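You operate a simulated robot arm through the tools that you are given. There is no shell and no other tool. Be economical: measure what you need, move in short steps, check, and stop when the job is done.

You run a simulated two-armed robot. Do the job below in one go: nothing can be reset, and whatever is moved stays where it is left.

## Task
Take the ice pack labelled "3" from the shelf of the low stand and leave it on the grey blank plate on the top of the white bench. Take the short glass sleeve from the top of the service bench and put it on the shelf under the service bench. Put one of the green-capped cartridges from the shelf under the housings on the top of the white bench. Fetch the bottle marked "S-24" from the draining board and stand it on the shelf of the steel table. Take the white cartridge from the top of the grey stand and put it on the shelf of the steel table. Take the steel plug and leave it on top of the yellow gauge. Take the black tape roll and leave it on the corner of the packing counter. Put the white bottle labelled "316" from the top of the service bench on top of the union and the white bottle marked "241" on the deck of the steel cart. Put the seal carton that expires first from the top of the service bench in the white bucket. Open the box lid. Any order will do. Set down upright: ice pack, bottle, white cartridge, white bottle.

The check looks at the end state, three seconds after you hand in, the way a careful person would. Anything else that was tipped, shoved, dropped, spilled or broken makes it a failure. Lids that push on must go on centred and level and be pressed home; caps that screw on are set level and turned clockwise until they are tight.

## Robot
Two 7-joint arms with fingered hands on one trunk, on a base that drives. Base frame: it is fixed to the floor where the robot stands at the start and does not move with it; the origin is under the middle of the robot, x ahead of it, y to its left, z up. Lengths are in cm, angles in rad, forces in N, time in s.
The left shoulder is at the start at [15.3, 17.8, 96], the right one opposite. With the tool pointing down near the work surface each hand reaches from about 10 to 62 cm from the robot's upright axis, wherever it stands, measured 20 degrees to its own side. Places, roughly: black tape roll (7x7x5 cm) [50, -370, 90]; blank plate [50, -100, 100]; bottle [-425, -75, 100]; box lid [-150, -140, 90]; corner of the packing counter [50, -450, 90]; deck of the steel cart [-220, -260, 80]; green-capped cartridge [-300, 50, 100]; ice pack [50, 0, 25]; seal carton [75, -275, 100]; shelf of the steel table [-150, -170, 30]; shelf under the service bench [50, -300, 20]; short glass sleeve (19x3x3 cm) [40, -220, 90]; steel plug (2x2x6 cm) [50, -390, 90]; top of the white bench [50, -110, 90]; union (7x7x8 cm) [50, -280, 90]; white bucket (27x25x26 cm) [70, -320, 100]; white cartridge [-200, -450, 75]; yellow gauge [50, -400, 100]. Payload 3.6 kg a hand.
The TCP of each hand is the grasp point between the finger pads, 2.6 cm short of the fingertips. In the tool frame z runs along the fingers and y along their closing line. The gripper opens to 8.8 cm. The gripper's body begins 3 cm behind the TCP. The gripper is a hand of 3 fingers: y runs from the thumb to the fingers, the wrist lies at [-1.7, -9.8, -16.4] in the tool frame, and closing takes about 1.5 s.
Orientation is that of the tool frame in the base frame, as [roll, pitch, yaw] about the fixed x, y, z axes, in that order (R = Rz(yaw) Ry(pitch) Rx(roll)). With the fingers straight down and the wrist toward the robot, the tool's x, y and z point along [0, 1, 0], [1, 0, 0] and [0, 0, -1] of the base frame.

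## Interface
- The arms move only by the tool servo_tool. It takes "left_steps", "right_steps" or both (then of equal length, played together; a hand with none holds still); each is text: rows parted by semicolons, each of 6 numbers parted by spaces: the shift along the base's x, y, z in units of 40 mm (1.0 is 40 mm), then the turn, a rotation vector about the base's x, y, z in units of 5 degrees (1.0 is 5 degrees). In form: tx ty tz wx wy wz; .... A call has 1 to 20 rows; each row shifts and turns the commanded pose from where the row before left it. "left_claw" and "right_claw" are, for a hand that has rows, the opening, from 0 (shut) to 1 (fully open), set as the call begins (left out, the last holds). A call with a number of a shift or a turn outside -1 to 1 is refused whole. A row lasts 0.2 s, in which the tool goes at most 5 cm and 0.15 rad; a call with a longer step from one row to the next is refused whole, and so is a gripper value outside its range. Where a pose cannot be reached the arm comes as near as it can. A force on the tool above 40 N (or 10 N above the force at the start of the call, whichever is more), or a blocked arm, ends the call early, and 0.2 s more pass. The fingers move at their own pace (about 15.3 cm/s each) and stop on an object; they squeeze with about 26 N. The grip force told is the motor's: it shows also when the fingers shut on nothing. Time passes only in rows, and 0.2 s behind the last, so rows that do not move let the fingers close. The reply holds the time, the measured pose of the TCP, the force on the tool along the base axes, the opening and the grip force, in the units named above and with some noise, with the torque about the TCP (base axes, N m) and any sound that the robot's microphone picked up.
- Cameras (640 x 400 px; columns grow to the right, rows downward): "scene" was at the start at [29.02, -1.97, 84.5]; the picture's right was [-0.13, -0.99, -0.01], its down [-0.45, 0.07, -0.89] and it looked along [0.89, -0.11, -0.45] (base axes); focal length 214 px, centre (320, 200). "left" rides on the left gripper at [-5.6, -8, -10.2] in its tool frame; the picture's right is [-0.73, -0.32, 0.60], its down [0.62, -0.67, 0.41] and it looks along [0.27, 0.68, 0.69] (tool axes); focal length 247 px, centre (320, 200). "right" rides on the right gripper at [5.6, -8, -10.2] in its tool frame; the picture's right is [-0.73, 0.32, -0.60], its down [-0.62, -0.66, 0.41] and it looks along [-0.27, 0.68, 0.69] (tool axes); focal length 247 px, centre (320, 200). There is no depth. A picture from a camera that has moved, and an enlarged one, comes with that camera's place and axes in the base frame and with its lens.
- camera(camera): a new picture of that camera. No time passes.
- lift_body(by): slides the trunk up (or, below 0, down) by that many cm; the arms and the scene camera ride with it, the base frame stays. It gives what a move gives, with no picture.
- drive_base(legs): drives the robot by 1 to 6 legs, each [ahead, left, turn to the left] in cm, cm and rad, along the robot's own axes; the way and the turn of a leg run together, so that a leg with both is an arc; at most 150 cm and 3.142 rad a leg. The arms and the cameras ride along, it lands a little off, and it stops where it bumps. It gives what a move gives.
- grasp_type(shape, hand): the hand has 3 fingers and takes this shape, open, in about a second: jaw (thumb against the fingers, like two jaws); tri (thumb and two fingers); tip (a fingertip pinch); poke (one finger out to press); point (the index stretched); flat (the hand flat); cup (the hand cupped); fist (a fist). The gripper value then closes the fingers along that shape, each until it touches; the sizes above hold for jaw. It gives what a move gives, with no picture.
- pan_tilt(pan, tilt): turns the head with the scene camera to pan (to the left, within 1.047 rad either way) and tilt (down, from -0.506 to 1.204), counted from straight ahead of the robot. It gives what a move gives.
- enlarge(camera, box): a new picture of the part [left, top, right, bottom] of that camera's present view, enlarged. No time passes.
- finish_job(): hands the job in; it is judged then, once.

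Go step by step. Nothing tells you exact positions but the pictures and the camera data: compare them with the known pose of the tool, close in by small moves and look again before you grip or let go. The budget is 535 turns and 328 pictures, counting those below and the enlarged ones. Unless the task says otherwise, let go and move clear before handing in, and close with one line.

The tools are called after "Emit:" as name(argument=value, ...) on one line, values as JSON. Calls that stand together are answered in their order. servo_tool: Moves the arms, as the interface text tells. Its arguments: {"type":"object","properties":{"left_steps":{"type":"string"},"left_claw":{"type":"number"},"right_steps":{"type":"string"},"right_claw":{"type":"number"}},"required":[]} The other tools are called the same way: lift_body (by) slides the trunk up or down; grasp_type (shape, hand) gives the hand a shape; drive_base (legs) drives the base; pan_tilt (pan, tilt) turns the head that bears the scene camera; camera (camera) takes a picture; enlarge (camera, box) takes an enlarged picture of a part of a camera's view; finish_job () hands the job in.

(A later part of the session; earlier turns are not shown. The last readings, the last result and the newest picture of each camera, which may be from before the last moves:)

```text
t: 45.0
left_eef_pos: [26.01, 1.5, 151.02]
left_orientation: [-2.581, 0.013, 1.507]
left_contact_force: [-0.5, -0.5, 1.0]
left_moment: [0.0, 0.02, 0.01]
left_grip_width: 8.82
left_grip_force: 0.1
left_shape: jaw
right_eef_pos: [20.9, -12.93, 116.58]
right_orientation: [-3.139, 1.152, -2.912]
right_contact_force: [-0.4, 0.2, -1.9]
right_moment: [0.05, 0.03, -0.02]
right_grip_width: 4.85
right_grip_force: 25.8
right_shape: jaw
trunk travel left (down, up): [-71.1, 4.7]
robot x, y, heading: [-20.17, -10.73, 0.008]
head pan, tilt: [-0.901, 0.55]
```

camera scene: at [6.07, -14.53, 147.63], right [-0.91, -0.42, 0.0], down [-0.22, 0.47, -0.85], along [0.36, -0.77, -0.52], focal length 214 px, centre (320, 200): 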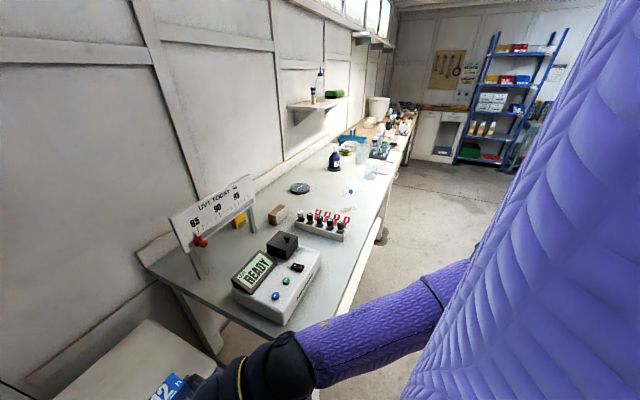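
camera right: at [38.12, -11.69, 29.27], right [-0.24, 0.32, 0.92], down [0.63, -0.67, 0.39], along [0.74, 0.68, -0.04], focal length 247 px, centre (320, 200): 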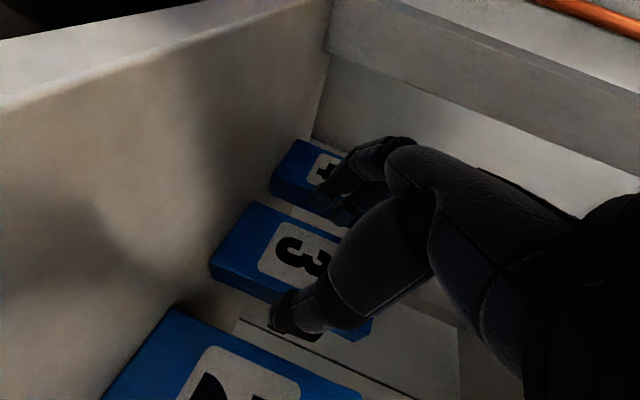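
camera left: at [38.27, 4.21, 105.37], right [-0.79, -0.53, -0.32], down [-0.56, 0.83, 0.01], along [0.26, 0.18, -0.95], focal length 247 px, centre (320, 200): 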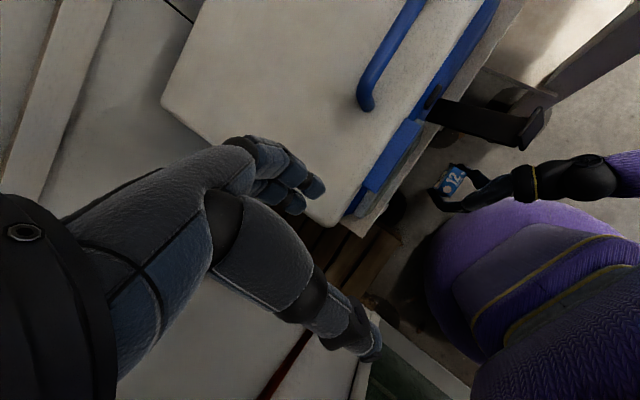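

Emit:
drive_base(legs=[[0, -75, 0]])

Emit:
pan_tilt(pan=-0.1, tilt=0.6)

Emit:
camera(camera="scene")

```text
t: 49.1
left_eef_pos: [26.27, -75.68, 151.08]
left_orientation: [-2.579, 0.014, 1.497]
left_contact_force: [0.9, -0.1, 0.4]
left_moment: [-0.04, 0.0, 0.02]
left_grip_width: 8.81
left_grip_force: 0.1
left_shape: jaw
right_eef_pos: [20.95, -89.96, 116.6]
right_orientation: [-3.134, 1.151, -2.92]
right_contact_force: [0.0, -0.5, -1.0]
right_moment: [0.05, 0.01, 0.02]
right_grip_width: 4.87
right_grip_force: 25.6
right_shape: jaw
trunk travel left (down, up): [-71.1, 4.7]
robot x, y, heading: [-19.72, -87.49, -0.012]
head pan, tilt: [-0.901, 0.55]
```

```text
t: 50.2
left_eef_pos: [26.25, -75.7, 151.09]
left_orientation: [-2.581, 0.013, 1.495]
left_contact_force: [-0.1, 0.3, -0.4]
left_moment: [0.0, 0.0, 0.01]
left_grip_width: 8.81
left_grip_force: 0.0
left_shape: jaw
right_eef_pos: [20.84, -89.93, 116.54]
right_orientation: [-3.135, 1.151, -2.92]
right_contact_force: [0.5, 0.4, -1.7]
right_moment: [0.02, 0.01, -0.04]
right_grip_width: 4.86
right_grip_force: 26.2
right_shape: jaw
trunk travel left (down, up): [-71.1, 4.7]
robot x, y, heading: [-20.06, -87.59, -0.004]
head pan, tilt: [-0.099, 0.6]
```

```text
298 pictures are left
camera scene: at [1.61, -88.58, 147.17], right [-0.11, -0.99, 0.0], down [-0.56, 0.06, -0.82], along [0.82, -0.09, -0.57], focal length 214 px, centre (320, 200)
```

scene: 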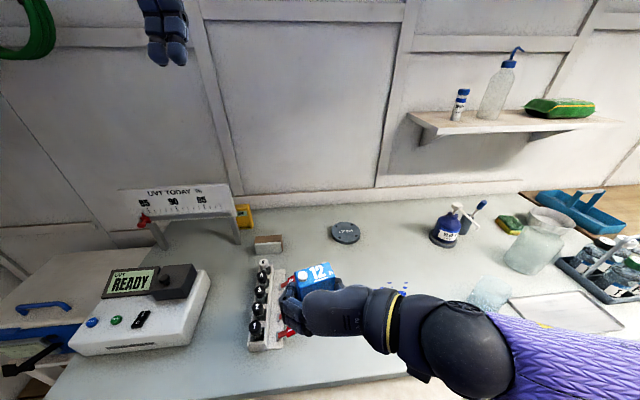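

Emit:
enlarge(camera="scene", box=[230, 200, 390, 300])

Emit:
enlarge(camera="scene", box=[440, 60, 640, 340])

```text
4.00 times, centred on (310, 250) of scene
camera zoom: at [1.61, -88.58, 147.17], right [-0.11, -0.99, 0.0], down [-0.56, 0.06, -0.82], along [0.82, -0.09, -0.57], focal length 858 px, centre (360, 0)
```

zoom: 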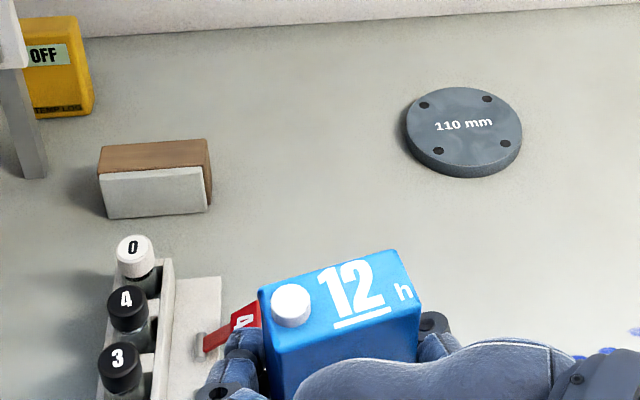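

```text
1.43 times, centred on (540, 200) of scene
camera zoom: at [1.61, -88.58, 147.17], right [-0.11, -0.99, 0.0], down [-0.56, 0.06, -0.82], along [0.82, -0.09, -0.57], focal length 306 px, centre (6, 200)
```

zoom: 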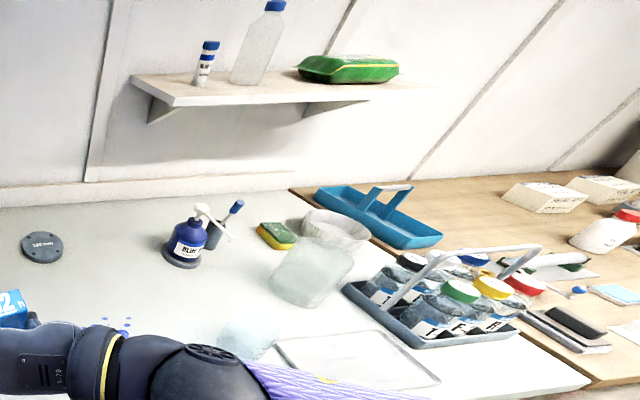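

The grey plate reads "110 mm", centred at about (60, -104), top z ≈91.6. I'll lower the trunk while keeping the pack high, drive a touch closer and bring the pack over it.

Emit:
servo_tool(right_steps="0 0 1 0 0 -0.9; 0 0 1 0 0 -0.9; 0 0 1 0 0 -0.8")

Emit:
lift_body(by=-20)

Emit:
drive_base(legs=[[6, -4, 0]])

```text
t: 51.0
left_eef_pos: [26.28, -75.67, 150.94]
left_orientation: [-2.581, 0.013, 1.496]
left_contact_force: [0.2, -0.2, -1.1]
left_moment: [-0.03, -0.02, -0.05]
left_grip_width: 8.82
left_grip_force: 0.1
left_shape: jaw
right_eef_pos: [20.9, -89.81, 128.24]
right_orientation: [-3.132, 1.15, 3.139]
right_contact_force: [-0.2, -0.1, -2.4]
right_moment: [0.03, 0.04, 0.01]
right_grip_width: 4.88
right_grip_force: 26.0
right_shape: jaw
trunk travel left (down, up): [-71.1, 4.7]
robot x, y, heading: [-20.08, -87.88, -0.008]
head pan, tilt: [-0.099, 0.6]
```

```text
t: 53.2
left_eef_pos: [26.16, -75.42, 131.02]
left_orientation: [-2.581, 0.013, 1.496]
left_contact_force: [0.7, -0.8, 0.6]
left_moment: [-0.02, 0.01, 0.05]
left_grip_width: 8.77
left_grip_force: 0.1
left_shape: jaw
right_eef_pos: [20.78, -90.05, 108.59]
right_orientation: [-3.137, 1.152, 3.135]
right_contact_force: [0.0, -0.2, -1.7]
right_moment: [0.0, 0.01, 0.0]
right_grip_width: 4.87
right_grip_force: 26.0
right_shape: jaw
trunk travel left (down, up): [-51.1, 24.7]
robot x, y, heading: [-20.12, -87.48, -0.011]
head pan, tilt: [-0.099, 0.6]
```

```text
t: 54.2
left_eef_pos: [32.42, -79.61, 130.98]
left_orientation: [-2.579, 0.013, 1.498]
left_contact_force: [0.7, -0.2, 0.0]
left_moment: [0.01, 0.04, 0.0]
left_grip_width: 8.79
left_grip_force: 0.2
left_shape: jaw
right_eef_pos: [26.88, -93.84, 108.6]
right_orientation: [-3.135, 1.151, 3.138]
right_contact_force: [0.4, -0.3, -2.1]
right_moment: [-0.01, 0.04, 0.02]
right_grip_width: 4.87
right_grip_force: 26.0
right_shape: jaw
trunk travel left (down, up): [-51.1, 24.7]
robot x, y, heading: [-14.15, -91.85, -0.009]
head pan, tilt: [-0.099, 0.6]
```

Emit:
servo_tool(right_steps="0.8 -0.26 0 0 0 0; 0.8 -0.26 0 0 0 0; 0.8 -0.26 0 0 0 0; 0.8 -0.26 0 0 0 0; 0.8 -0.26 0 0 0 0; 0.8 -0.26 0 0 0 0; 0.8 -0.26 0 0 0 0; 0.8 -0.26 0 0 0 0; 0.8 -0.26 0 0 0 0; 0.8 -0.26 0 0 0 0")

Emit:
camera(camera="scene")

Emit:
camera(camera="right")

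```text
t: 56.4
left_eef_pos: [32.19, -79.37, 130.87]
left_orientation: [-2.58, 0.013, 1.497]
left_contact_force: [0.9, -1.3, 0.8]
left_moment: [0.0, -0.05, -0.02]
left_grip_width: 8.79
left_grip_force: 0.1
left_shape: jaw
right_eef_pos: [58.86, -104.05, 108.6]
right_orientation: [-3.137, 1.151, 3.139]
right_contact_force: [-0.3, 0.2, -1.6]
right_moment: [0.0, -0.01, -0.02]
right_grip_width: 4.85
right_grip_force: 25.5
right_shape: jaw
trunk travel left (down, up): [-51.1, 24.7]
robot x, y, heading: [-13.86, -91.41, -0.003]
head pan, tilt: [-0.099, 0.6]
```

```text
295 pictures are left
camera scene: at [8.06, -92.42, 126.89], right [-0.1, -0.99, 0.0], down [-0.56, 0.06, -0.82], along [0.82, -0.09, -0.57], focal length 214 px, centre (320, 200)
```

scene: 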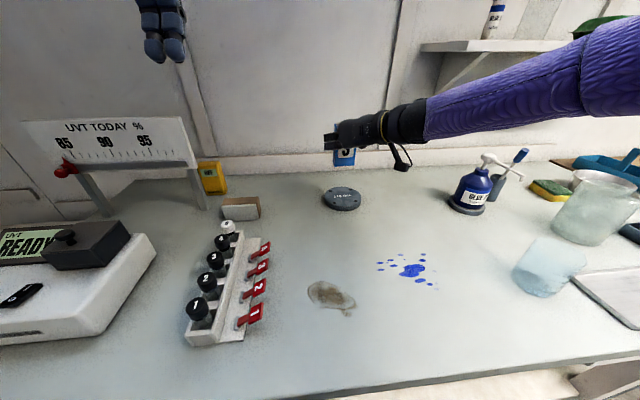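

```text
294 pictures are left
camera right: at [47.09, -112.06, 107.61], right [-0.25, 0.32, 0.91], down [0.62, -0.67, 0.4], along [0.74, 0.67, -0.04], focal length 247 px, centre (320, 200)
```

right: 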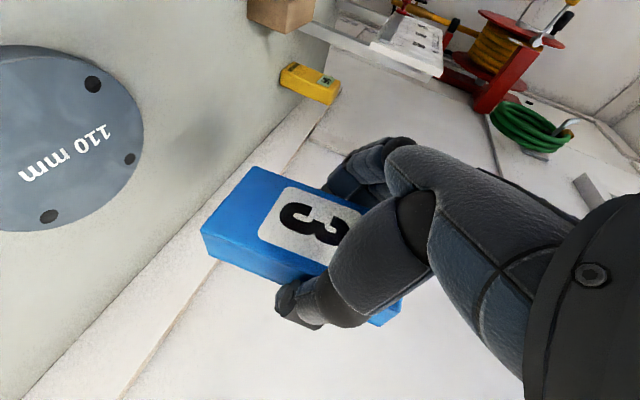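

The plate centre comes out at (59.3, -104.4) from both views. I'll adjust slightly and lower.

Emit:
servo_tool(right_steps="-0.1 -0.08 -0.6 0 0 0; 0 0 -0.8 0 0 0; 0 0 -0.8 0 0 0")

Emit:
camera(camera="right")

Emit:
enlarge(camera="scene", box=[280, 120, 400, 220])

```text
t: 57.2
left_eef_pos: [32.33, -79.72, 130.91]
left_orientation: [-2.581, 0.011, 1.495]
left_contact_force: [-0.7, -1.7, -0.5]
left_moment: [0.01, -0.02, 0.0]
left_grip_width: 8.76
left_grip_force: 0.0
left_shape: jaw
right_eef_pos: [56.93, -103.45, 102.44]
right_orientation: [-3.137, 1.151, 3.139]
right_contact_force: [0.2, -0.7, -2.1]
right_moment: [-0.02, 0.02, 0.01]
right_grip_width: 4.83
right_grip_force: 25.2
right_shape: jaw
right hand out of reach, approached as far as the arm can: row 2, 3
trunk travel left (down, up): [-51.1, 24.7]
robot x, y, heading: [-14.22, -91.85, -0.009]
head pan, tilt: [-0.099, 0.6]
```

```text
293 pictures are left
camera right: at [45.2, -111.54, 101.54], right [-0.24, 0.32, 0.91], down [0.62, -0.67, 0.4], along [0.74, 0.67, -0.04], focal length 247 px, centre (320, 200)
```

right: 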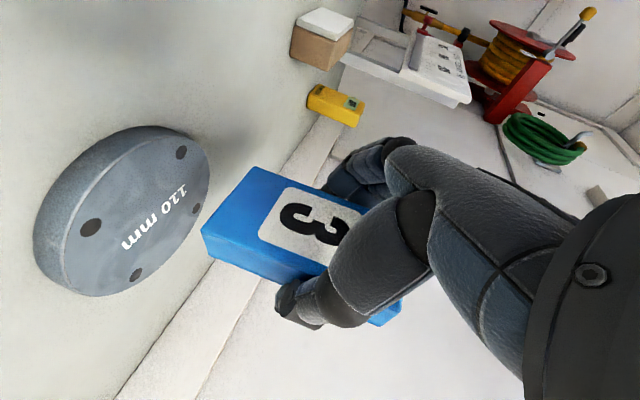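

```text
4.00 times, centred on (340, 170) of scene
camera zoom: at [8.03, -92.58, 126.9], right [-0.1, -0.99, 0.0], down [-0.56, 0.06, -0.82], along [0.82, -0.09, -0.57], focal length 858 px, centre (240, 320)
```

zoom: 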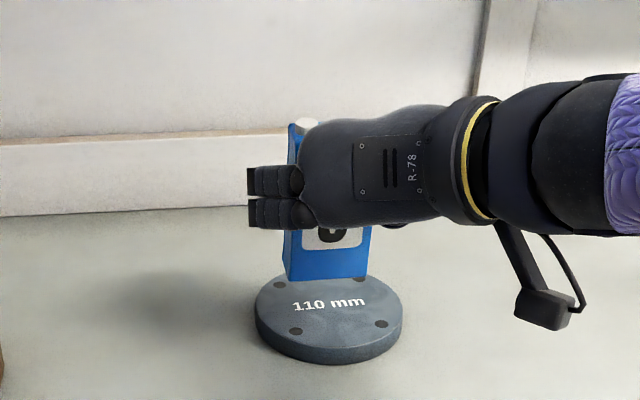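

Emit:
lift_body(by=-3)

Emit:
servo_tool(right_steps="0.3 -0.2 0 0 0 0; 0.2 -0.1 0 0 0 0; 0 0 0 0 0 0")

Emit:
camera(camera="right")

Emit:
enlarge(camera="scene", box=[280, 120, 400, 220])

```text
t: 58.0
left_eef_pos: [32.18, -79.61, 128.05]
left_orientation: [-2.581, 0.014, 1.497]
left_contact_force: [-0.1, 0.0, 1.0]
left_moment: [0.02, -0.01, 0.0]
left_grip_width: 8.79
left_grip_force: 0.0
left_shape: jaw
right_eef_pos: [56.9, -103.41, 99.23]
right_orientation: [-3.136, 1.143, 3.14]
right_contact_force: [-0.3, 1.2, -0.7]
right_moment: [-0.02, -0.01, 0.01]
right_grip_width: 4.82
right_grip_force: 25.7
right_shape: jaw
trunk travel left (down, up): [-48.1, 27.7]
robot x, y, heading: [-14.2, -91.79, -0.003]
head pan, tilt: [-0.099, 0.6]
```

```text
t: 58.8
left_eef_pos: [32.23, -79.43, 127.89]
left_orientation: [-2.582, 0.013, 1.498]
left_contact_force: [-0.6, 0.6, -0.9]
left_moment: [0.0, 0.0, 0.01]
left_grip_width: 8.81
left_grip_force: 0.0
left_shape: jaw
right_eef_pos: [57.1, -103.43, 99.07]
right_orientation: [-3.135, 1.142, 3.14]
right_contact_force: [0.5, 0.1, -1.4]
right_moment: [0.04, 0.0, 0.0]
right_grip_width: 4.81
right_grip_force: 26.0
right_shape: jaw
right hand out of reach, approached as far as the arm can: row 1, 2
trunk travel left (down, up): [-48.1, 27.7]
robot x, y, heading: [-14.27, -91.41, -0.008]
head pan, tilt: [-0.099, 0.6]
```

```text
291 pictures are left
camera right: at [45.33, -111.56, 98.2], right [-0.24, 0.32, 0.92], down [0.63, -0.67, 0.4], along [0.74, 0.67, -0.04], focal length 247 px, centre (320, 200)
```

right: 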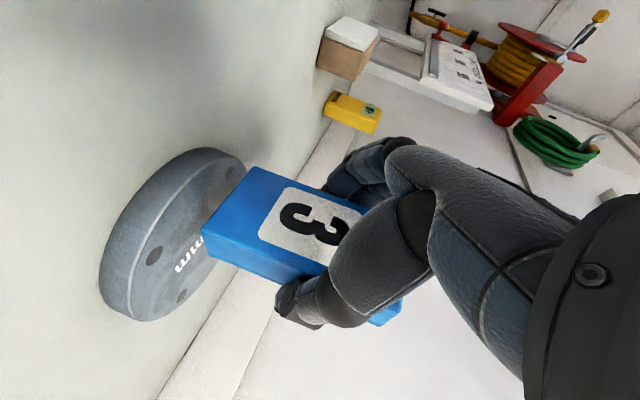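

```text
4.00 times, centred on (340, 170) of scene
camera zoom: at [8.21, -92.5, 123.79], right [-0.1, -0.99, 0.0], down [-0.56, 0.06, -0.82], along [0.82, -0.09, -0.57], focal length 858 px, centre (240, 320)
```

zoom: 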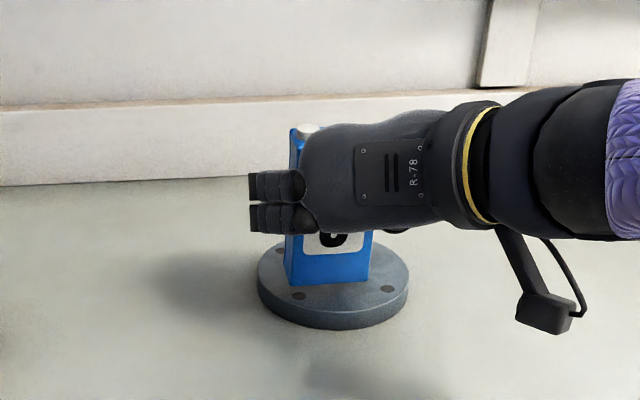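

In both views the pack is centred over the plate. I'll lower the trunk gently for contact.

Emit:
lift_body(by=-1.2)

Emit:
enlarge(camera="scene", box=[300, 140, 380, 210])

```text
t: 59.4
left_eef_pos: [32.15, -79.41, 126.76]
left_orientation: [-2.582, 0.014, 1.497]
left_contact_force: [-0.6, 0.2, -0.1]
left_moment: [-0.01, -0.05, 0.01]
left_grip_width: 8.81
left_grip_force: 0.0
left_shape: jaw
right_eef_pos: [57.16, -103.46, 97.96]
right_orientation: [-3.138, 1.145, 3.137]
right_contact_force: [-0.1, -0.5, -1.7]
right_moment: [-0.01, 0.0, 0.02]
right_grip_width: 4.83
right_grip_force: 26.2
right_shape: jaw
trunk travel left (down, up): [-46.9, 28.9]
robot x, y, heading: [-14.3, -91.41, -0.006]
head pan, tilt: [-0.099, 0.6]
```

```text
5.71 times, centred on (340, 175) of scene
camera zoom: at [8.24, -92.51, 122.55], right [-0.1, -0.99, 0.0], down [-0.56, 0.06, -0.83], along [0.82, -0.09, -0.56], focal length 1226 px, centre (206, 343)
```

zoom: 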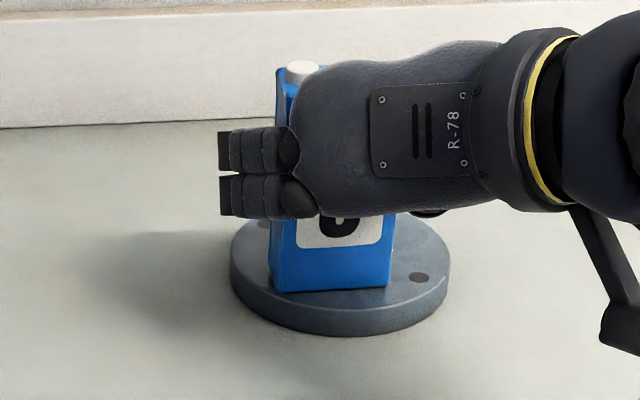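

The pack sits about 2 cm towards me from the plate centre, so I'll ease forward 2 cm.

Emit:
drive_base(legs=[[2.2, -0.3, 0]])

Emit:
enlarge(camera="scene", box=[300, 140, 380, 210])

```text
t: 60.2
left_eef_pos: [34.42, -79.84, 126.71]
left_orientation: [-2.578, 0.014, 1.498]
left_contact_force: [0.0, 0.6, 0.4]
left_moment: [-0.02, 0.02, -0.01]
left_grip_width: 8.8
left_grip_force: 0.2
left_shape: jaw
right_eef_pos: [59.37, -103.92, 97.74]
right_orientation: [-3.14, 1.14, 3.136]
right_contact_force: [-0.6, 0.2, -0.5]
right_moment: [0.03, 0.06, 0.02]
right_grip_width: 4.84
right_grip_force: 26.3
right_shape: jaw
trunk travel left (down, up): [-46.9, 28.9]
robot x, y, heading: [-12.13, -92.0, -0.005]
head pan, tilt: [-0.099, 0.6]
```

```text
5.71 times, centred on (340, 175) of scene
camera zoom: at [10.57, -92.86, 122.52], right [-0.1, -0.99, 0.0], down [-0.56, 0.06, -0.82], along [0.82, -0.09, -0.57], focal length 1226 px, centre (206, 343)
```

zoom: 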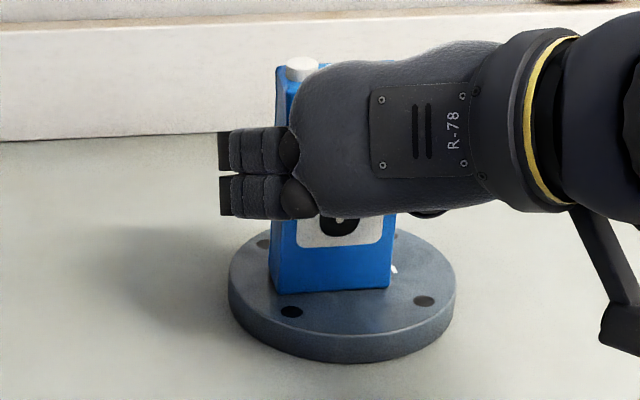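

Emit:
lift_body(by=-0.5)

```text
t: 60.7
left_eef_pos: [34.21, -79.97, 126.38]
left_orientation: [-2.582, 0.013, 1.497]
left_contact_force: [-0.4, -0.8, 1.0]
left_moment: [0.01, 0.0, -0.01]
left_grip_width: 8.8
left_grip_force: 0.1
left_shape: jaw
right_eef_pos: [59.28, -103.8, 97.66]
right_orientation: [3.14, 1.148, 3.135]
right_contact_force: [-0.6, 0.2, 9.3]
right_moment: [0.13, -0.05, -0.06]
right_grip_width: 4.81
right_grip_force: 26.1
right_shape: jaw
trunk travel left (down, up): [-46.4, 29.4]
robot x, y, heading: [-12.09, -91.76, -0.009]
head pan, tilt: [-0.099, 0.6]
```

Contact felt (about 11 N). Releasing and backing straight out.

Emit:
servo_tool(right_steps="0 0 0 0 0 0; 0 0 0 0 0 0; 0 0 0 0 0 0; 0 0 0 0 0 0", right_claw=0.9)

Emit:
servo_tool(right_steps="-0.4 0 0.05 0 0 0; -0.8 0 0.2 0 0 0; -0.8 0 0.3 0 0 0; -0.8 0 0.5 0 0 0")

Emit:
camera(camera="scene")

```text
t: 61.7
left_eef_pos: [34.27, -79.85, 126.31]
left_orientation: [-2.581, 0.014, 1.497]
left_contact_force: [-0.5, -0.6, -0.6]
left_moment: [-0.02, 0.03, -0.04]
left_grip_width: 8.8
left_grip_force: 0.0
left_shape: jaw
right_eef_pos: [59.41, -103.84, 97.32]
right_orientation: [-3.138, 1.144, 3.138]
right_contact_force: [1.1, 0.2, 0.1]
right_moment: [0.0, 0.03, 0.01]
right_grip_width: 7.9
right_grip_force: 0.1
right_shape: jaw
trunk travel left (down, up): [-46.4, 29.4]
robot x, y, heading: [-12.11, -91.53, -0.009]
head pan, tilt: [-0.099, 0.6]
```

```text
t: 62.7
left_eef_pos: [34.2, -79.52, 126.18]
left_orientation: [-2.583, 0.016, 1.498]
left_contact_force: [-1.2, 1.2, -1.1]
left_moment: [-0.03, -0.01, 0.06]
left_grip_width: 8.82
left_grip_force: 0.1
left_shape: jaw
right_eef_pos: [52.47, -103.68, 100.03]
right_orientation: [-3.14, 1.143, 3.134]
right_contact_force: [-1.0, -0.3, -2.2]
right_moment: [0.05, -0.19, -0.04]
right_grip_width: 7.93
right_grip_force: 0.1
right_shape: jaw
right hand out of reach, approached as far as the arm can: row 1, 2
trunk travel left (down, up): [-46.4, 29.4]
robot x, y, heading: [-11.83, -91.67, -0.004]
head pan, tilt: [-0.099, 0.6]
```

```text
287 pictures are left
camera scene: at [10.37, -92.5, 122.02], right [-0.1, -0.99, 0.0], down [-0.56, 0.06, -0.83], along [0.82, -0.09, -0.56], focal length 214 px, centre (320, 200)
```

scene: 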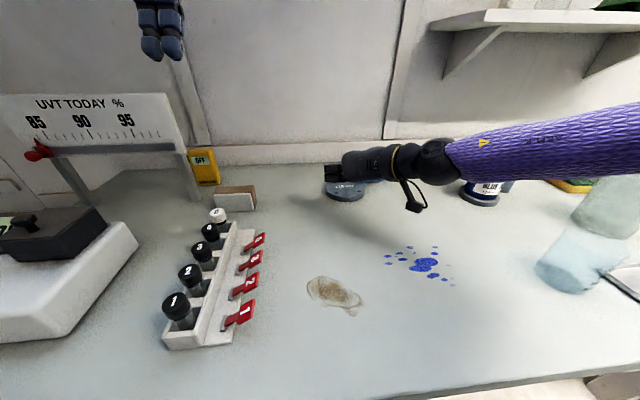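

Emit:
enlarge(camera="scene", box=[290, 130, 410, 220])

Emit:
camera(camera="right")

```text
4.44 times, centred on (350, 175) of scene
camera zoom: at [10.37, -92.5, 122.02], right [-0.1, -0.99, 0.0], down [-0.56, 0.06, -0.83], along [0.82, -0.09, -0.56], focal length 953 px, centre (187, 311)
```

zoom: 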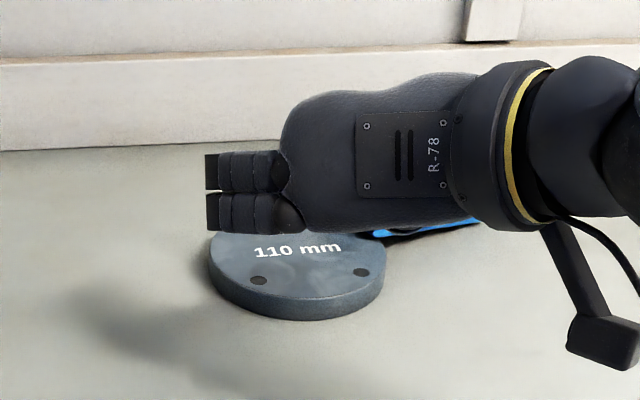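

```text
285 pictures are left
camera right: at [40.73, -111.6, 99.24], right [-0.24, 0.32, 0.92], down [0.63, -0.67, 0.4], along [0.74, 0.67, -0.04], focal length 247 px, centre (320, 200)
```

right: 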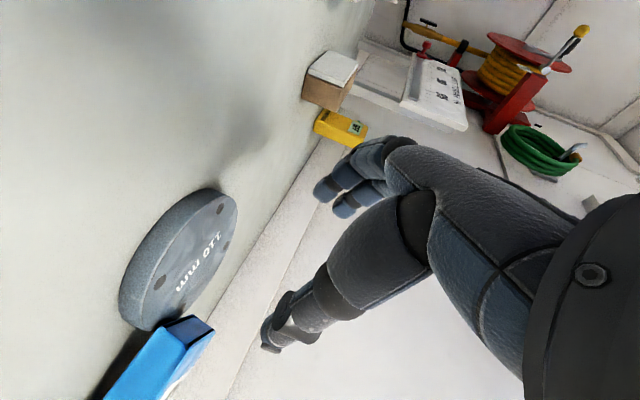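

The pack tipped over to the right during the retreat. I'll pull the hand well back and look at how it lies.

Emit:
servo_tool(right_steps="-1 0 0.3 0 0 0; -1 0 0.3 0 0 0; -1 0.2 0.3 0 0 0; -1 0.3 0 0 0 0", right_claw=1)

Emit:
pan_tilt(pan=-0.25, tilt=0.6)

Emit:
enlarge(camera="scene", box=[230, 120, 430, 260])

Emit:
camera(camera="right")

```text
t: 63.7
left_eef_pos: [34.32, -79.79, 126.34]
left_orientation: [-2.58, 0.013, 1.497]
left_contact_force: [0.7, -0.3, -0.4]
left_moment: [-0.01, -0.03, 0.0]
left_grip_width: 8.82
left_grip_force: 0.0
left_shape: jaw
right_eef_pos: [36.81, -101.93, 103.74]
right_orientation: [-3.14, 1.143, 3.138]
right_contact_force: [0.5, 0.0, -0.3]
right_moment: [0.0, 0.01, 0.04]
right_grip_width: 8.78
right_grip_force: 0.1
right_shape: jaw
trunk travel left (down, up): [-46.4, 29.4]
robot x, y, heading: [-12.01, -91.81, -0.003]
head pan, tilt: [-0.099, 0.6]
```

```text
t: 64.4
left_eef_pos: [34.3, -79.86, 126.29]
left_orientation: [-2.58, 0.014, 1.497]
left_contact_force: [0.9, 0.2, -0.1]
left_moment: [-0.01, -0.02, -0.01]
left_grip_width: 8.79
left_grip_force: 0.1
left_shape: jaw
right_eef_pos: [36.82, -101.99, 103.63]
right_orientation: [-3.137, 1.142, 3.14]
right_contact_force: [-0.8, -0.5, 0.6]
right_moment: [-0.01, 0.0, -0.01]
right_grip_width: 8.77
right_grip_force: 0.1
right_shape: jaw
trunk travel left (down, up): [-46.4, 29.4]
robot x, y, heading: [-12.03, -91.92, -0.008]
head pan, tilt: [-0.25, 0.6]
```

```text
2.86 times, centred on (330, 190) of scene
camera zoom: at [10.23, -94.14, 122.02], right [-0.25, -0.97, 0.0], down [-0.55, 0.14, -0.82], along [0.8, -0.21, -0.57], focal length 613 px, centre (291, 229)
```

zoom: 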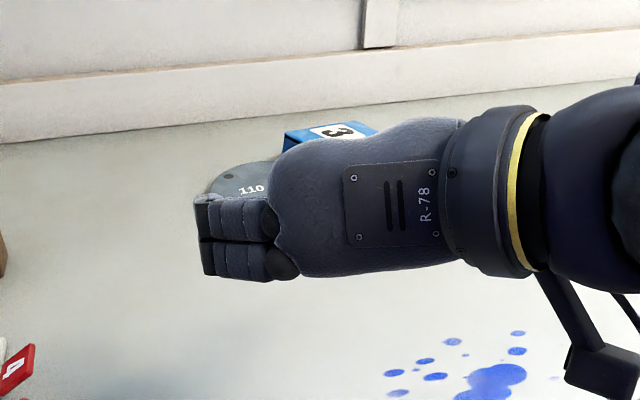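

```text
283 pictures are left
camera right: at [25.23, -109.93, 102.77], right [-0.24, 0.32, 0.92], down [0.63, -0.67, 0.4], along [0.74, 0.67, -0.04], focal length 247 px, centre (320, 200)
```

right: 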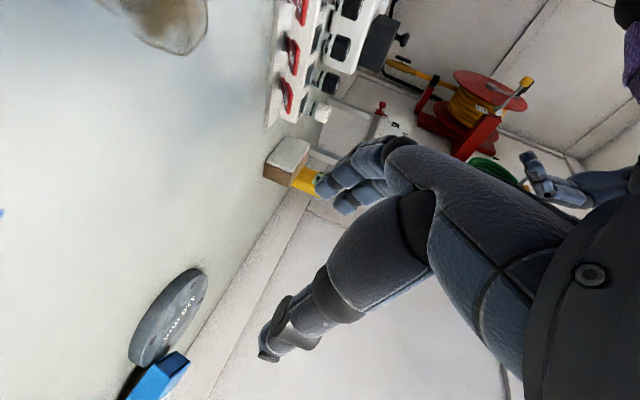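

Emit:
servo_tool(right_steps="-0.8 -0.6 0.4 0 0 0; -0.5 -1 0.4 0 0 0; 0 -1 0.5 0 0 0; 0 -1 0.5 0 0 0")

Emit:
camera(camera="scene")

Emit:
enlarge(camera="scene", box=[250, 110, 410, 230])

```text
t: 65.4
left_eef_pos: [34.32, -79.96, 126.35]
left_orientation: [-2.582, 0.012, 1.496]
left_contact_force: [0.2, 0.6, -0.6]
left_moment: [0.0, -0.03, 0.03]
left_grip_width: 8.8
left_grip_force: 0.1
left_shape: jaw
right_eef_pos: [31.85, -115.99, 110.95]
right_orientation: [-3.139, 1.143, 3.139]
right_contact_force: [-0.5, -0.1, 0.0]
right_moment: [-0.01, -0.01, 0.0]
right_grip_width: 8.75
right_grip_force: 0.1
right_shape: jaw
trunk travel left (down, up): [-46.4, 29.4]
robot x, y, heading: [-12.11, -91.87, -0.007]
head pan, tilt: [-0.25, 0.6]
```

```text
282 pictures are left
camera scene: at [10.16, -94.18, 122.04], right [-0.25, -0.97, 0.0], down [-0.55, 0.14, -0.83], along [0.8, -0.21, -0.56], focal length 214 px, centre (320, 200)
```

scene: 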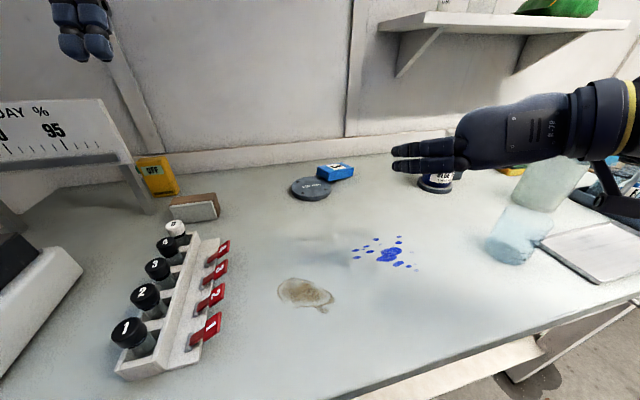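

```text
3.33 times, centred on (330, 170) of scene
camera zoom: at [10.16, -94.18, 122.04], right [-0.25, -0.97, 0.0], down [-0.55, 0.14, -0.83], along [0.8, -0.21, -0.56], focal length 715 px, centre (287, 300)
```

zoom: 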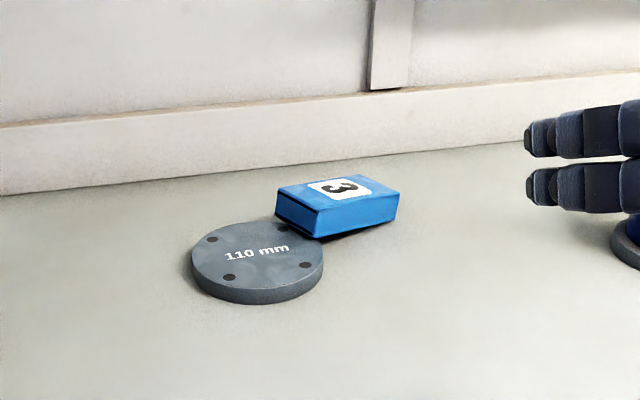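

The pack lies label-up, its foot against the plate, head towards -y. The left hand can grip it from above and roll it upright with fingers ending up pointing -y. I'll tuck the right arm, turn the robot right and bring the left arm in.

Emit:
servo_tool(right_steps="-0.8 0 0.6 0 0 0; -0.8 0 0.6 0 0 0; -0.8 0 0.6 0 0 0")

Emit:
drive_base(legs=[[-5, -15, 0], [0, 0, -0.7]])

Emit:
pan_tilt(pan=0.6, tilt=0.6)

Emit:
camera(camera="scene")

```text
t: 66.2
left_eef_pos: [34.3, -79.73, 126.41]
left_orientation: [-2.58, 0.015, 1.497]
left_contact_force: [-0.4, -0.1, -0.7]
left_moment: [0.0, -0.01, 0.04]
left_grip_width: 8.8
left_grip_force: 0.0
left_shape: jaw
right_eef_pos: [26.35, -117.69, 116.32]
right_orientation: [-3.138, 1.142, -3.141]
right_contact_force: [-0.2, 0.5, -0.3]
right_moment: [-0.02, 0.02, -0.03]
right_grip_width: 8.76
right_grip_force: 0.1
right_shape: jaw
right hand out of reach, approached as far as the arm can: row 2, 3
trunk travel left (down, up): [-46.4, 29.4]
robot x, y, heading: [-12.31, -91.72, -0.005]
head pan, tilt: [-0.25, 0.6]
```

```text
t: 69.5
left_eef_pos: [25.99, -128.14, 126.36]
left_orientation: [-2.582, 0.012, 0.792]
left_contact_force: [0.2, -0.2, 0.1]
left_moment: [0.01, -0.01, -0.01]
left_grip_width: 8.82
left_grip_force: 0.3
left_shape: jaw
right_eef_pos: [-4.65, -151.6, 116.38]
right_orientation: [3.139, 1.143, 2.432]
right_contact_force: [-0.2, -0.5, 0.3]
right_moment: [0.01, -0.01, 0.0]
right_grip_width: 8.8
right_grip_force: 0.1
right_shape: jaw
trunk travel left (down, up): [-46.4, 29.4]
robot x, y, heading: [-17.12, -107.08, -0.714]
head pan, tilt: [-0.25, 0.6]
```

```text
t: 70.7
left_eef_pos: [25.86, -128.06, 126.41]
left_orientation: [-2.581, 0.014, 0.791]
left_contact_force: [-0.1, 0.3, 0.1]
left_moment: [0.02, -0.01, -0.02]
left_grip_width: 8.78
left_grip_force: 0.1
left_shape: jaw
right_eef_pos: [-4.56, -151.67, 116.36]
right_orientation: [3.14, 1.143, 2.43]
right_contact_force: [-0.7, -0.1, -0.3]
right_moment: [0.0, 0.0, 0.01]
right_grip_width: 8.78
right_grip_force: 0.2
right_shape: jaw
trunk travel left (down, up): [-46.4, 29.4]
robot x, y, heading: [-17.27, -106.69, -0.708]
head pan, tilt: [0.6, 0.6]
```

```text
280 pictures are left
camera scene: at [2.02, -117.14, 122.03], right [-0.11, -0.99, 0.0], down [-0.56, 0.06, -0.82], along [0.82, -0.09, -0.57], focal length 214 px, centre (320, 200)
```

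scene: 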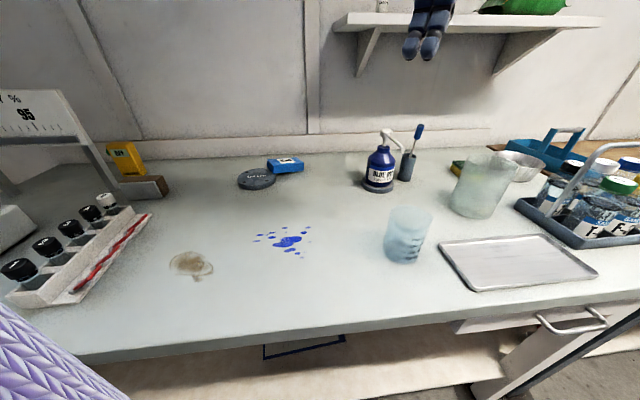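

Emit:
enlarge(camera="scene", box=[220, 130, 340, 205])

```text
5.33 times, centred on (280, 168) of scene
camera zoom: at [2.02, -117.14, 122.03], right [-0.11, -0.99, 0.0], down [-0.56, 0.06, -0.82], along [0.82, -0.09, -0.57], focal length 1144 px, centre (533, 373)
```

zoom: 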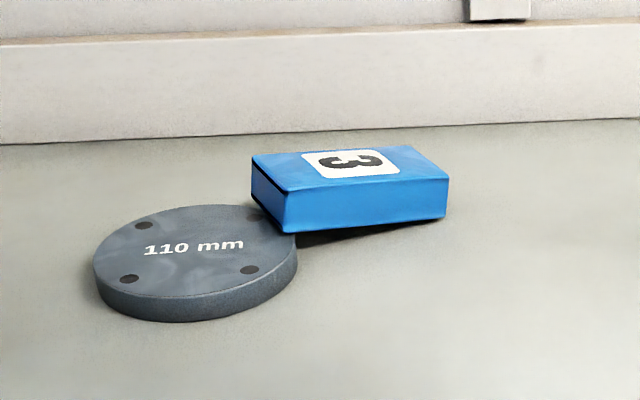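

The pack's foot rests on the plate edge, axis running about 21° off -y. Straightening the left hand to point down with its closing line across the pack.

Emit:
servo_tool(left_steps="0 0 0 -0.65 -0.66 0; 0 0 0 -0.65 -0.66 0; 0 0 0 -0.65 -0.66 0; 0 0 0 -0.65 -0.66 0; 0 0 0 -0.65 -0.66 0; 0 0 0 -0.65 -0.66 0; 0 0 0 -0.6 -0.6 0")

Emit:
servo_tool(left_steps="0 0 0 0 0 0.95; 0 0 0 0 0 0.95; 0 0 0 0 0 0.95; 0 0 0 0 0 0.95; 0 0 0 0 0 0.95; 0 0 0 0 0 0.95; 0 0 0 0 0 0.95; 0 0 0 0 0 0.95; 0 0 0 0 0 0.95; 0 0 0 0 0 0.95; 0 0 0 0 0 0.95; 0 0 0 0 0 0.95; 0 0 0 0 0 0.95; 0 0 0 0 0 0.85")

Emit:
lift_body(by=-15)

Emit:
drive_base(legs=[[6.9, -1.9, 0]])

```text
t: 72.3
left_eef_pos: [25.86, -128.12, 126.32]
left_orientation: [-3.141, 0.012, 0.783]
left_contact_force: [1.1, 0.2, -0.1]
left_moment: [0.0, 0.01, 0.0]
left_grip_width: 8.75
left_grip_force: 0.1
left_shape: jaw
right_eef_pos: [-4.66, -151.56, 116.38]
right_orientation: [-3.14, 1.144, 2.433]
right_contact_force: [0.7, 0.4, 0.7]
right_moment: [0.01, 0.02, 0.01]
right_grip_width: 8.77
right_grip_force: 0.0
right_shape: jaw
trunk travel left (down, up): [-46.4, 29.4]
robot x, y, heading: [-16.95, -107.17, -0.712]
head pan, tilt: [0.6, 0.6]
```

```text
t: 75.3
left_eef_pos: [26.05, -128.15, 126.24]
left_orientation: [-3.141, 0.011, 1.937]
left_contact_force: [-0.4, 0.0, -0.5]
left_moment: [0.04, 0.03, 0.01]
left_grip_width: 8.79
left_grip_force: 0.0
left_shape: jaw
right_eef_pos: [-4.59, -151.58, 116.47]
right_orientation: [-3.141, 1.143, 2.434]
right_contact_force: [0.1, 0.3, 0.1]
right_moment: [-0.01, -0.05, -0.03]
right_grip_width: 8.79
right_grip_force: 0.0
right_shape: jaw
trunk travel left (down, up): [-46.4, 29.4]
robot x, y, heading: [-17.05, -107.08, -0.716]
head pan, tilt: [0.6, 0.6]
```

```text
t: 77.0
left_eef_pos: [25.89, -128.16, 111.39]
left_orientation: [-3.141, 0.01, 1.937]
left_contact_force: [-0.8, -0.7, 0.2]
left_moment: [0.04, 0.0, -0.01]
left_grip_width: 8.76
left_grip_force: 0.2
left_shape: jaw
right_eef_pos: [-3.45, -152.78, 98.56]
right_orientation: [3.137, 1.062, 2.43]
right_contact_force: [-0.4, 0.0, -0.4]
right_moment: [-0.02, 0.01, 0.03]
right_grip_width: 8.78
right_grip_force: 0.1
right_shape: jaw
trunk travel left (down, up): [-31.4, 44.4]
robot x, y, heading: [-17.43, -107.08, -0.712]
head pan, tilt: [0.6, 0.6]
```

```text
t: 78.0
left_eef_pos: [30.02, -134.15, 111.25]
left_orientation: [-3.14, 0.008, 1.936]
left_contact_force: [-0.1, -0.8, -0.4]
left_moment: [0.02, 0.04, 0.03]
left_grip_width: 8.76
left_grip_force: 0.0
left_shape: jaw
right_eef_pos: [0.66, -158.85, 98.36]
right_orientation: [3.14, 1.062, 2.432]
right_contact_force: [-0.3, 0.2, 0.1]
right_moment: [0.02, 0.02, 0.0]
right_grip_width: 8.78
right_grip_force: 0.0
right_shape: jaw
trunk travel left (down, up): [-31.4, 44.4]
robot x, y, heading: [-12.92, -113.08, -0.715]
head pan, tilt: [0.6, 0.6]
```

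Emit:
servo_tool(left_steps="0 1 0 0 0 0; 0 1 0 0 0 0; 0 1 0 0 0 0; 0.8 0.5 0 0 0 0; 1 0.4 0 0 0 0; 1 0.3 0 0 0 0; 1 0.3 0 0 0 0; 1 0.3 0 0 0 0; 1 0.27 0 0 0 0; 1 0 0 0 0 0; 1 0 0 0 0 0; 0.8 0 -0.5 0 0 0", left_claw=1)

Emit:
camera(camera="left")

Emit:
camera(camera="scene")

```text
t: 80.7
left_eef_pos: [64.46, -114.15, 109.4]
left_orientation: [-3.141, 0.008, 1.936]
left_contact_force: [-0.1, -0.2, -0.7]
left_moment: [0.02, -0.03, 0.03]
left_grip_width: 8.81
left_grip_force: 0.1
left_shape: jaw
right_eef_pos: [0.7, -158.67, 98.42]
right_orientation: [3.141, 1.063, 2.432]
right_contact_force: [-0.3, 0.2, -0.8]
right_moment: [0.01, 0.03, 0.02]
right_grip_width: 8.8
right_grip_force: 0.1
right_shape: jaw
trunk travel left (down, up): [-31.4, 44.4]
robot x, y, heading: [-13.3, -113.37, -0.707]
head pan, tilt: [0.6, 0.6]
```

```text
278 pictures are left
camera left: at [58.97, -122.05, 119.78], right [-0.03, -0.81, -0.59], down [-0.84, 0.34, -0.42], along [0.54, 0.48, -0.69], focal length 247 px, centre (320, 200)
```

left: 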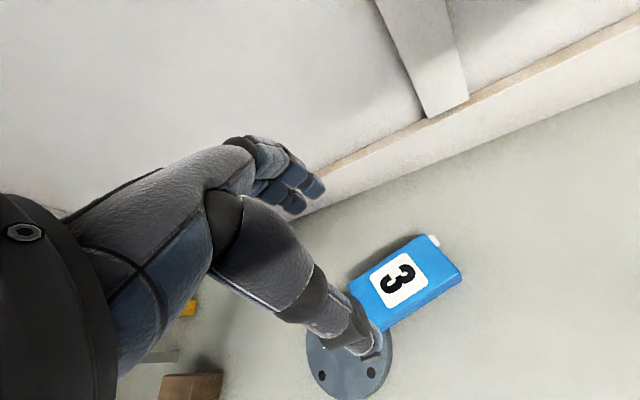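

```text
277 pictures are left
camera scene: at [7.34, -124.25, 106.04], right [-0.11, -0.99, 0.0], down [-0.56, 0.06, -0.82], along [0.82, -0.09, -0.57], focal length 214 px, centre (320, 200)
```

scene: 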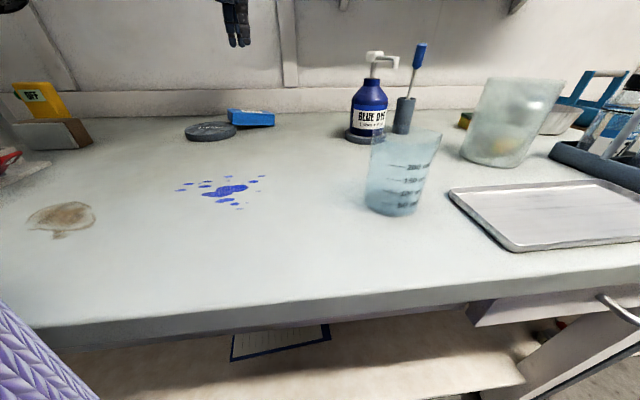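

Emit:
enlarge(camera="left", box=[300, 210, 500, 400])

```text
2.11 times, centred on (400, 305) of left
camera zoom: at [58.97, -122.05, 119.78], right [-0.03, -0.81, -0.59], down [-0.84, 0.34, -0.42], along [0.54, 0.48, -0.69], focal length 520 px, centre (152, -21)
```

zoom: 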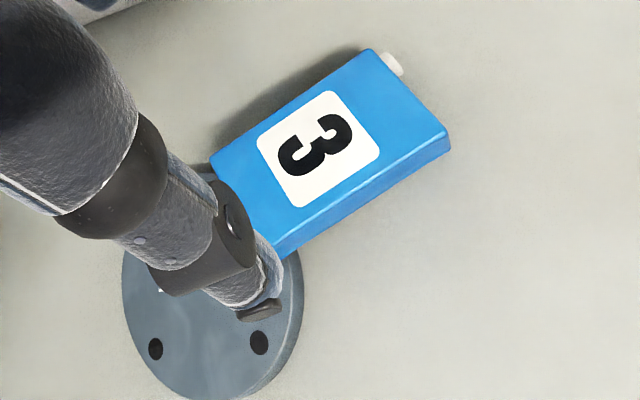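

Pack centre computes to (65.7, -114.1), yaw about 27° off. Correcting and descending to just above it.

Emit:
servo_tool(left_steps="0.32 0 0 0 0 0.6; 0 0 -0.5 0 0 0.6; 0 0 -0.8 0 0 0; 0 0 -0.9 0 0 0; 0 0 -0.8 0 0 0")

Emit:
camera(camera="left")

Emit:
enlarge(camera="scene", box=[170, 40, 330, 160])

```text
t: 81.8
left_eef_pos: [65.76, -113.98, 97.36]
left_orientation: [-3.14, 0.011, 2.042]
left_contact_force: [0.7, -0.2, -0.3]
left_moment: [-0.02, -0.01, 0.02]
left_grip_width: 8.79
left_grip_force: 0.0
left_shape: jaw
right_eef_pos: [0.61, -158.82, 98.42]
right_orientation: [-3.138, 1.063, 2.436]
right_contact_force: [-0.3, 0.1, 0.0]
right_moment: [-0.01, -0.02, 0.01]
right_grip_width: 8.77
right_grip_force: 0.0
right_shape: jaw
trunk travel left (down, up): [-31.4, 44.4]
robot x, y, heading: [-12.88, -112.85, -0.712]
head pan, tilt: [0.6, 0.6]
```

```text
275 pictures are left
camera left: at [61.09, -122.45, 107.78], right [0.05, -0.81, -0.59], down [-0.87, 0.25, -0.42], along [0.48, 0.54, -0.69], focal length 247 px, centre (320, 200)
```

left: 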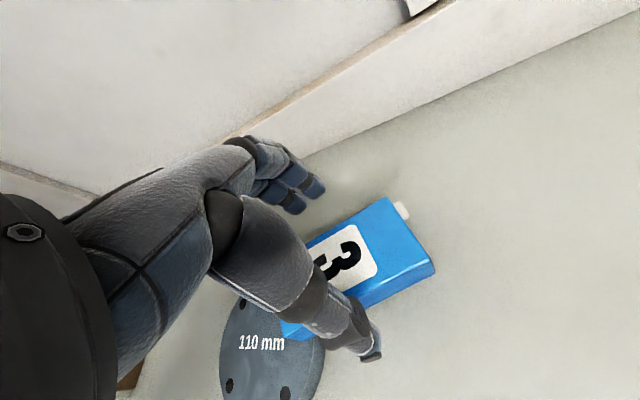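

```text
3.33 times, centred on (250, 100) of scene
camera zoom: at [7.32, -124.25, 106.05], right [-0.11, -0.99, 0.0], down [-0.56, 0.06, -0.82], along [0.82, -0.09, -0.57], focal length 715 px, centre (553, 533)
```

zoom: 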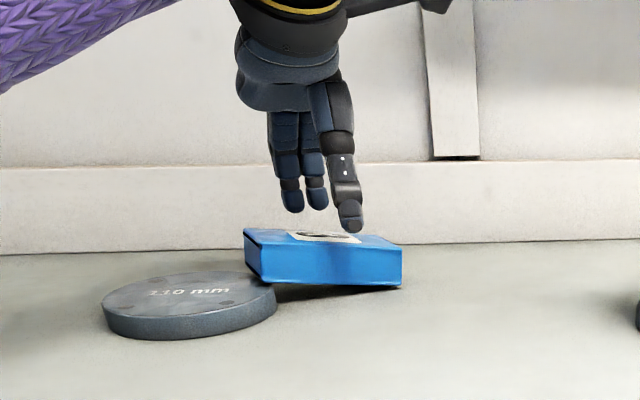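

Emit:
servo_tool(left_steps="0 0 -0.4 0 0 0; 0 0 -0.4 0 0 0; 0 0 -0.15 0 0 0")

Emit:
enlarge(camera="scene", box=[170, 40, 330, 160])

```text
t: 82.7
left_eef_pos: [65.54, -114.12, 93.59]
left_orientation: [-3.141, 0.01, 2.04]
left_contact_force: [0.2, 0.2, -1.1]
left_moment: [0.01, -0.02, 0.03]
left_grip_width: 8.78
left_grip_force: 0.0
left_shape: jaw
right_eef_pos: [0.49, -158.83, 98.42]
right_orientation: [3.139, 1.063, 2.431]
right_contact_force: [0.8, 0.0, 0.6]
right_moment: [0.01, -0.01, 0.0]
right_grip_width: 8.79
right_grip_force: 0.0
right_shape: jaw
trunk travel left (down, up): [-31.4, 44.4]
robot x, y, heading: [-13.11, -113.08, -0.711]
head pan, tilt: [0.6, 0.6]
```

```text
3.33 times, centred on (250, 100) of scene
camera zoom: at [7.3, -124.25, 106.05], right [-0.11, -0.99, 0.0], down [-0.56, 0.06, -0.82], along [0.82, -0.09, -0.57], focal length 715 px, centre (553, 533)
```

zoom: 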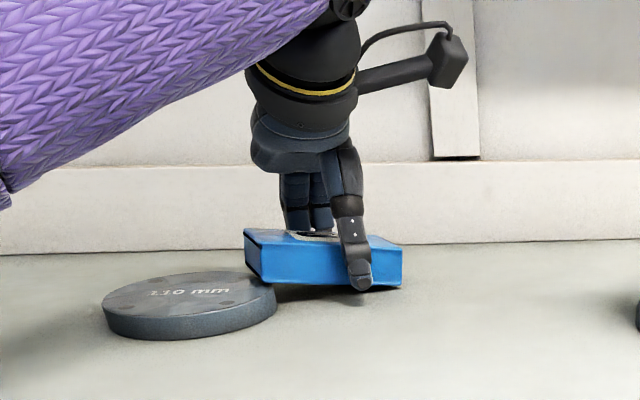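

Emit:
servo_tool(left_steps="0 0 0 0 0 0; 0 0 0 0 0 0; 0 0 0 0 0 0; 0 0 0 0 0 0; 0 0 0 0 0 0; 0 0 0 0 0 0", left_claw=0)

Emit:
servo_tool(left_steps="0 0 0.5 0 0 0; 0 0 0.8 0 0 0; 0 0 0.8 0 0 0; 0 0 0.8 0 0 0")

Emit:
camera(camera="scene")

```text
t: 84.0
left_eef_pos: [65.68, -114.05, 93.62]
left_orientation: [-3.138, 0.01, 2.04]
left_contact_force: [-0.7, 0.5, -0.3]
left_moment: [0.01, -0.04, 0.01]
left_grip_width: 4.88
left_grip_force: 25.3
left_shape: jaw
right_eef_pos: [0.73, -158.78, 98.52]
right_orientation: [3.14, 1.062, 2.433]
right_contact_force: [0.2, 0.6, -0.3]
right_moment: [-0.02, -0.01, 0.0]
right_grip_width: 8.78
right_grip_force: 0.1
right_shape: jaw
trunk travel left (down, up): [-31.4, 44.4]
robot x, y, heading: [-13.0, -113.34, -0.709]
head pan, tilt: [0.6, 0.6]
```

```text
t: 85.0
left_eef_pos: [65.67, -113.86, 104.97]
left_orientation: [-3.139, 0.01, 2.039]
left_contact_force: [-0.4, -0.2, -1.1]
left_moment: [0.0, -0.02, -0.03]
left_grip_width: 4.91
left_grip_force: 25.8
left_shape: jaw
right_eef_pos: [0.57, -158.82, 98.52]
right_orientation: [3.133, 1.064, 2.426]
right_contact_force: [0.2, 0.6, 0.4]
right_moment: [0.02, -0.01, 0.01]
right_grip_width: 8.81
right_grip_force: 0.0
right_shape: jaw
trunk travel left (down, up): [-31.4, 44.4]
robot x, y, heading: [-13.3, -113.02, -0.71]
head pan, tilt: [0.6, 0.6]
```

```text
272 pictures are left
camera scene: at [7.29, -124.25, 106.05], right [-0.11, -0.99, 0.0], down [-0.56, 0.06, -0.83], along [0.82, -0.09, -0.56], focal length 214 px, centre (320, 200)
```

scene: 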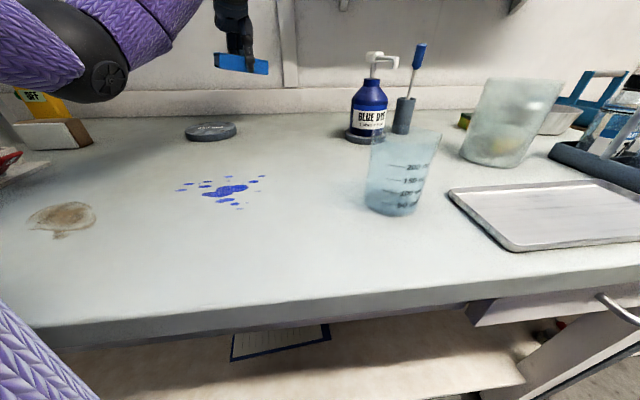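

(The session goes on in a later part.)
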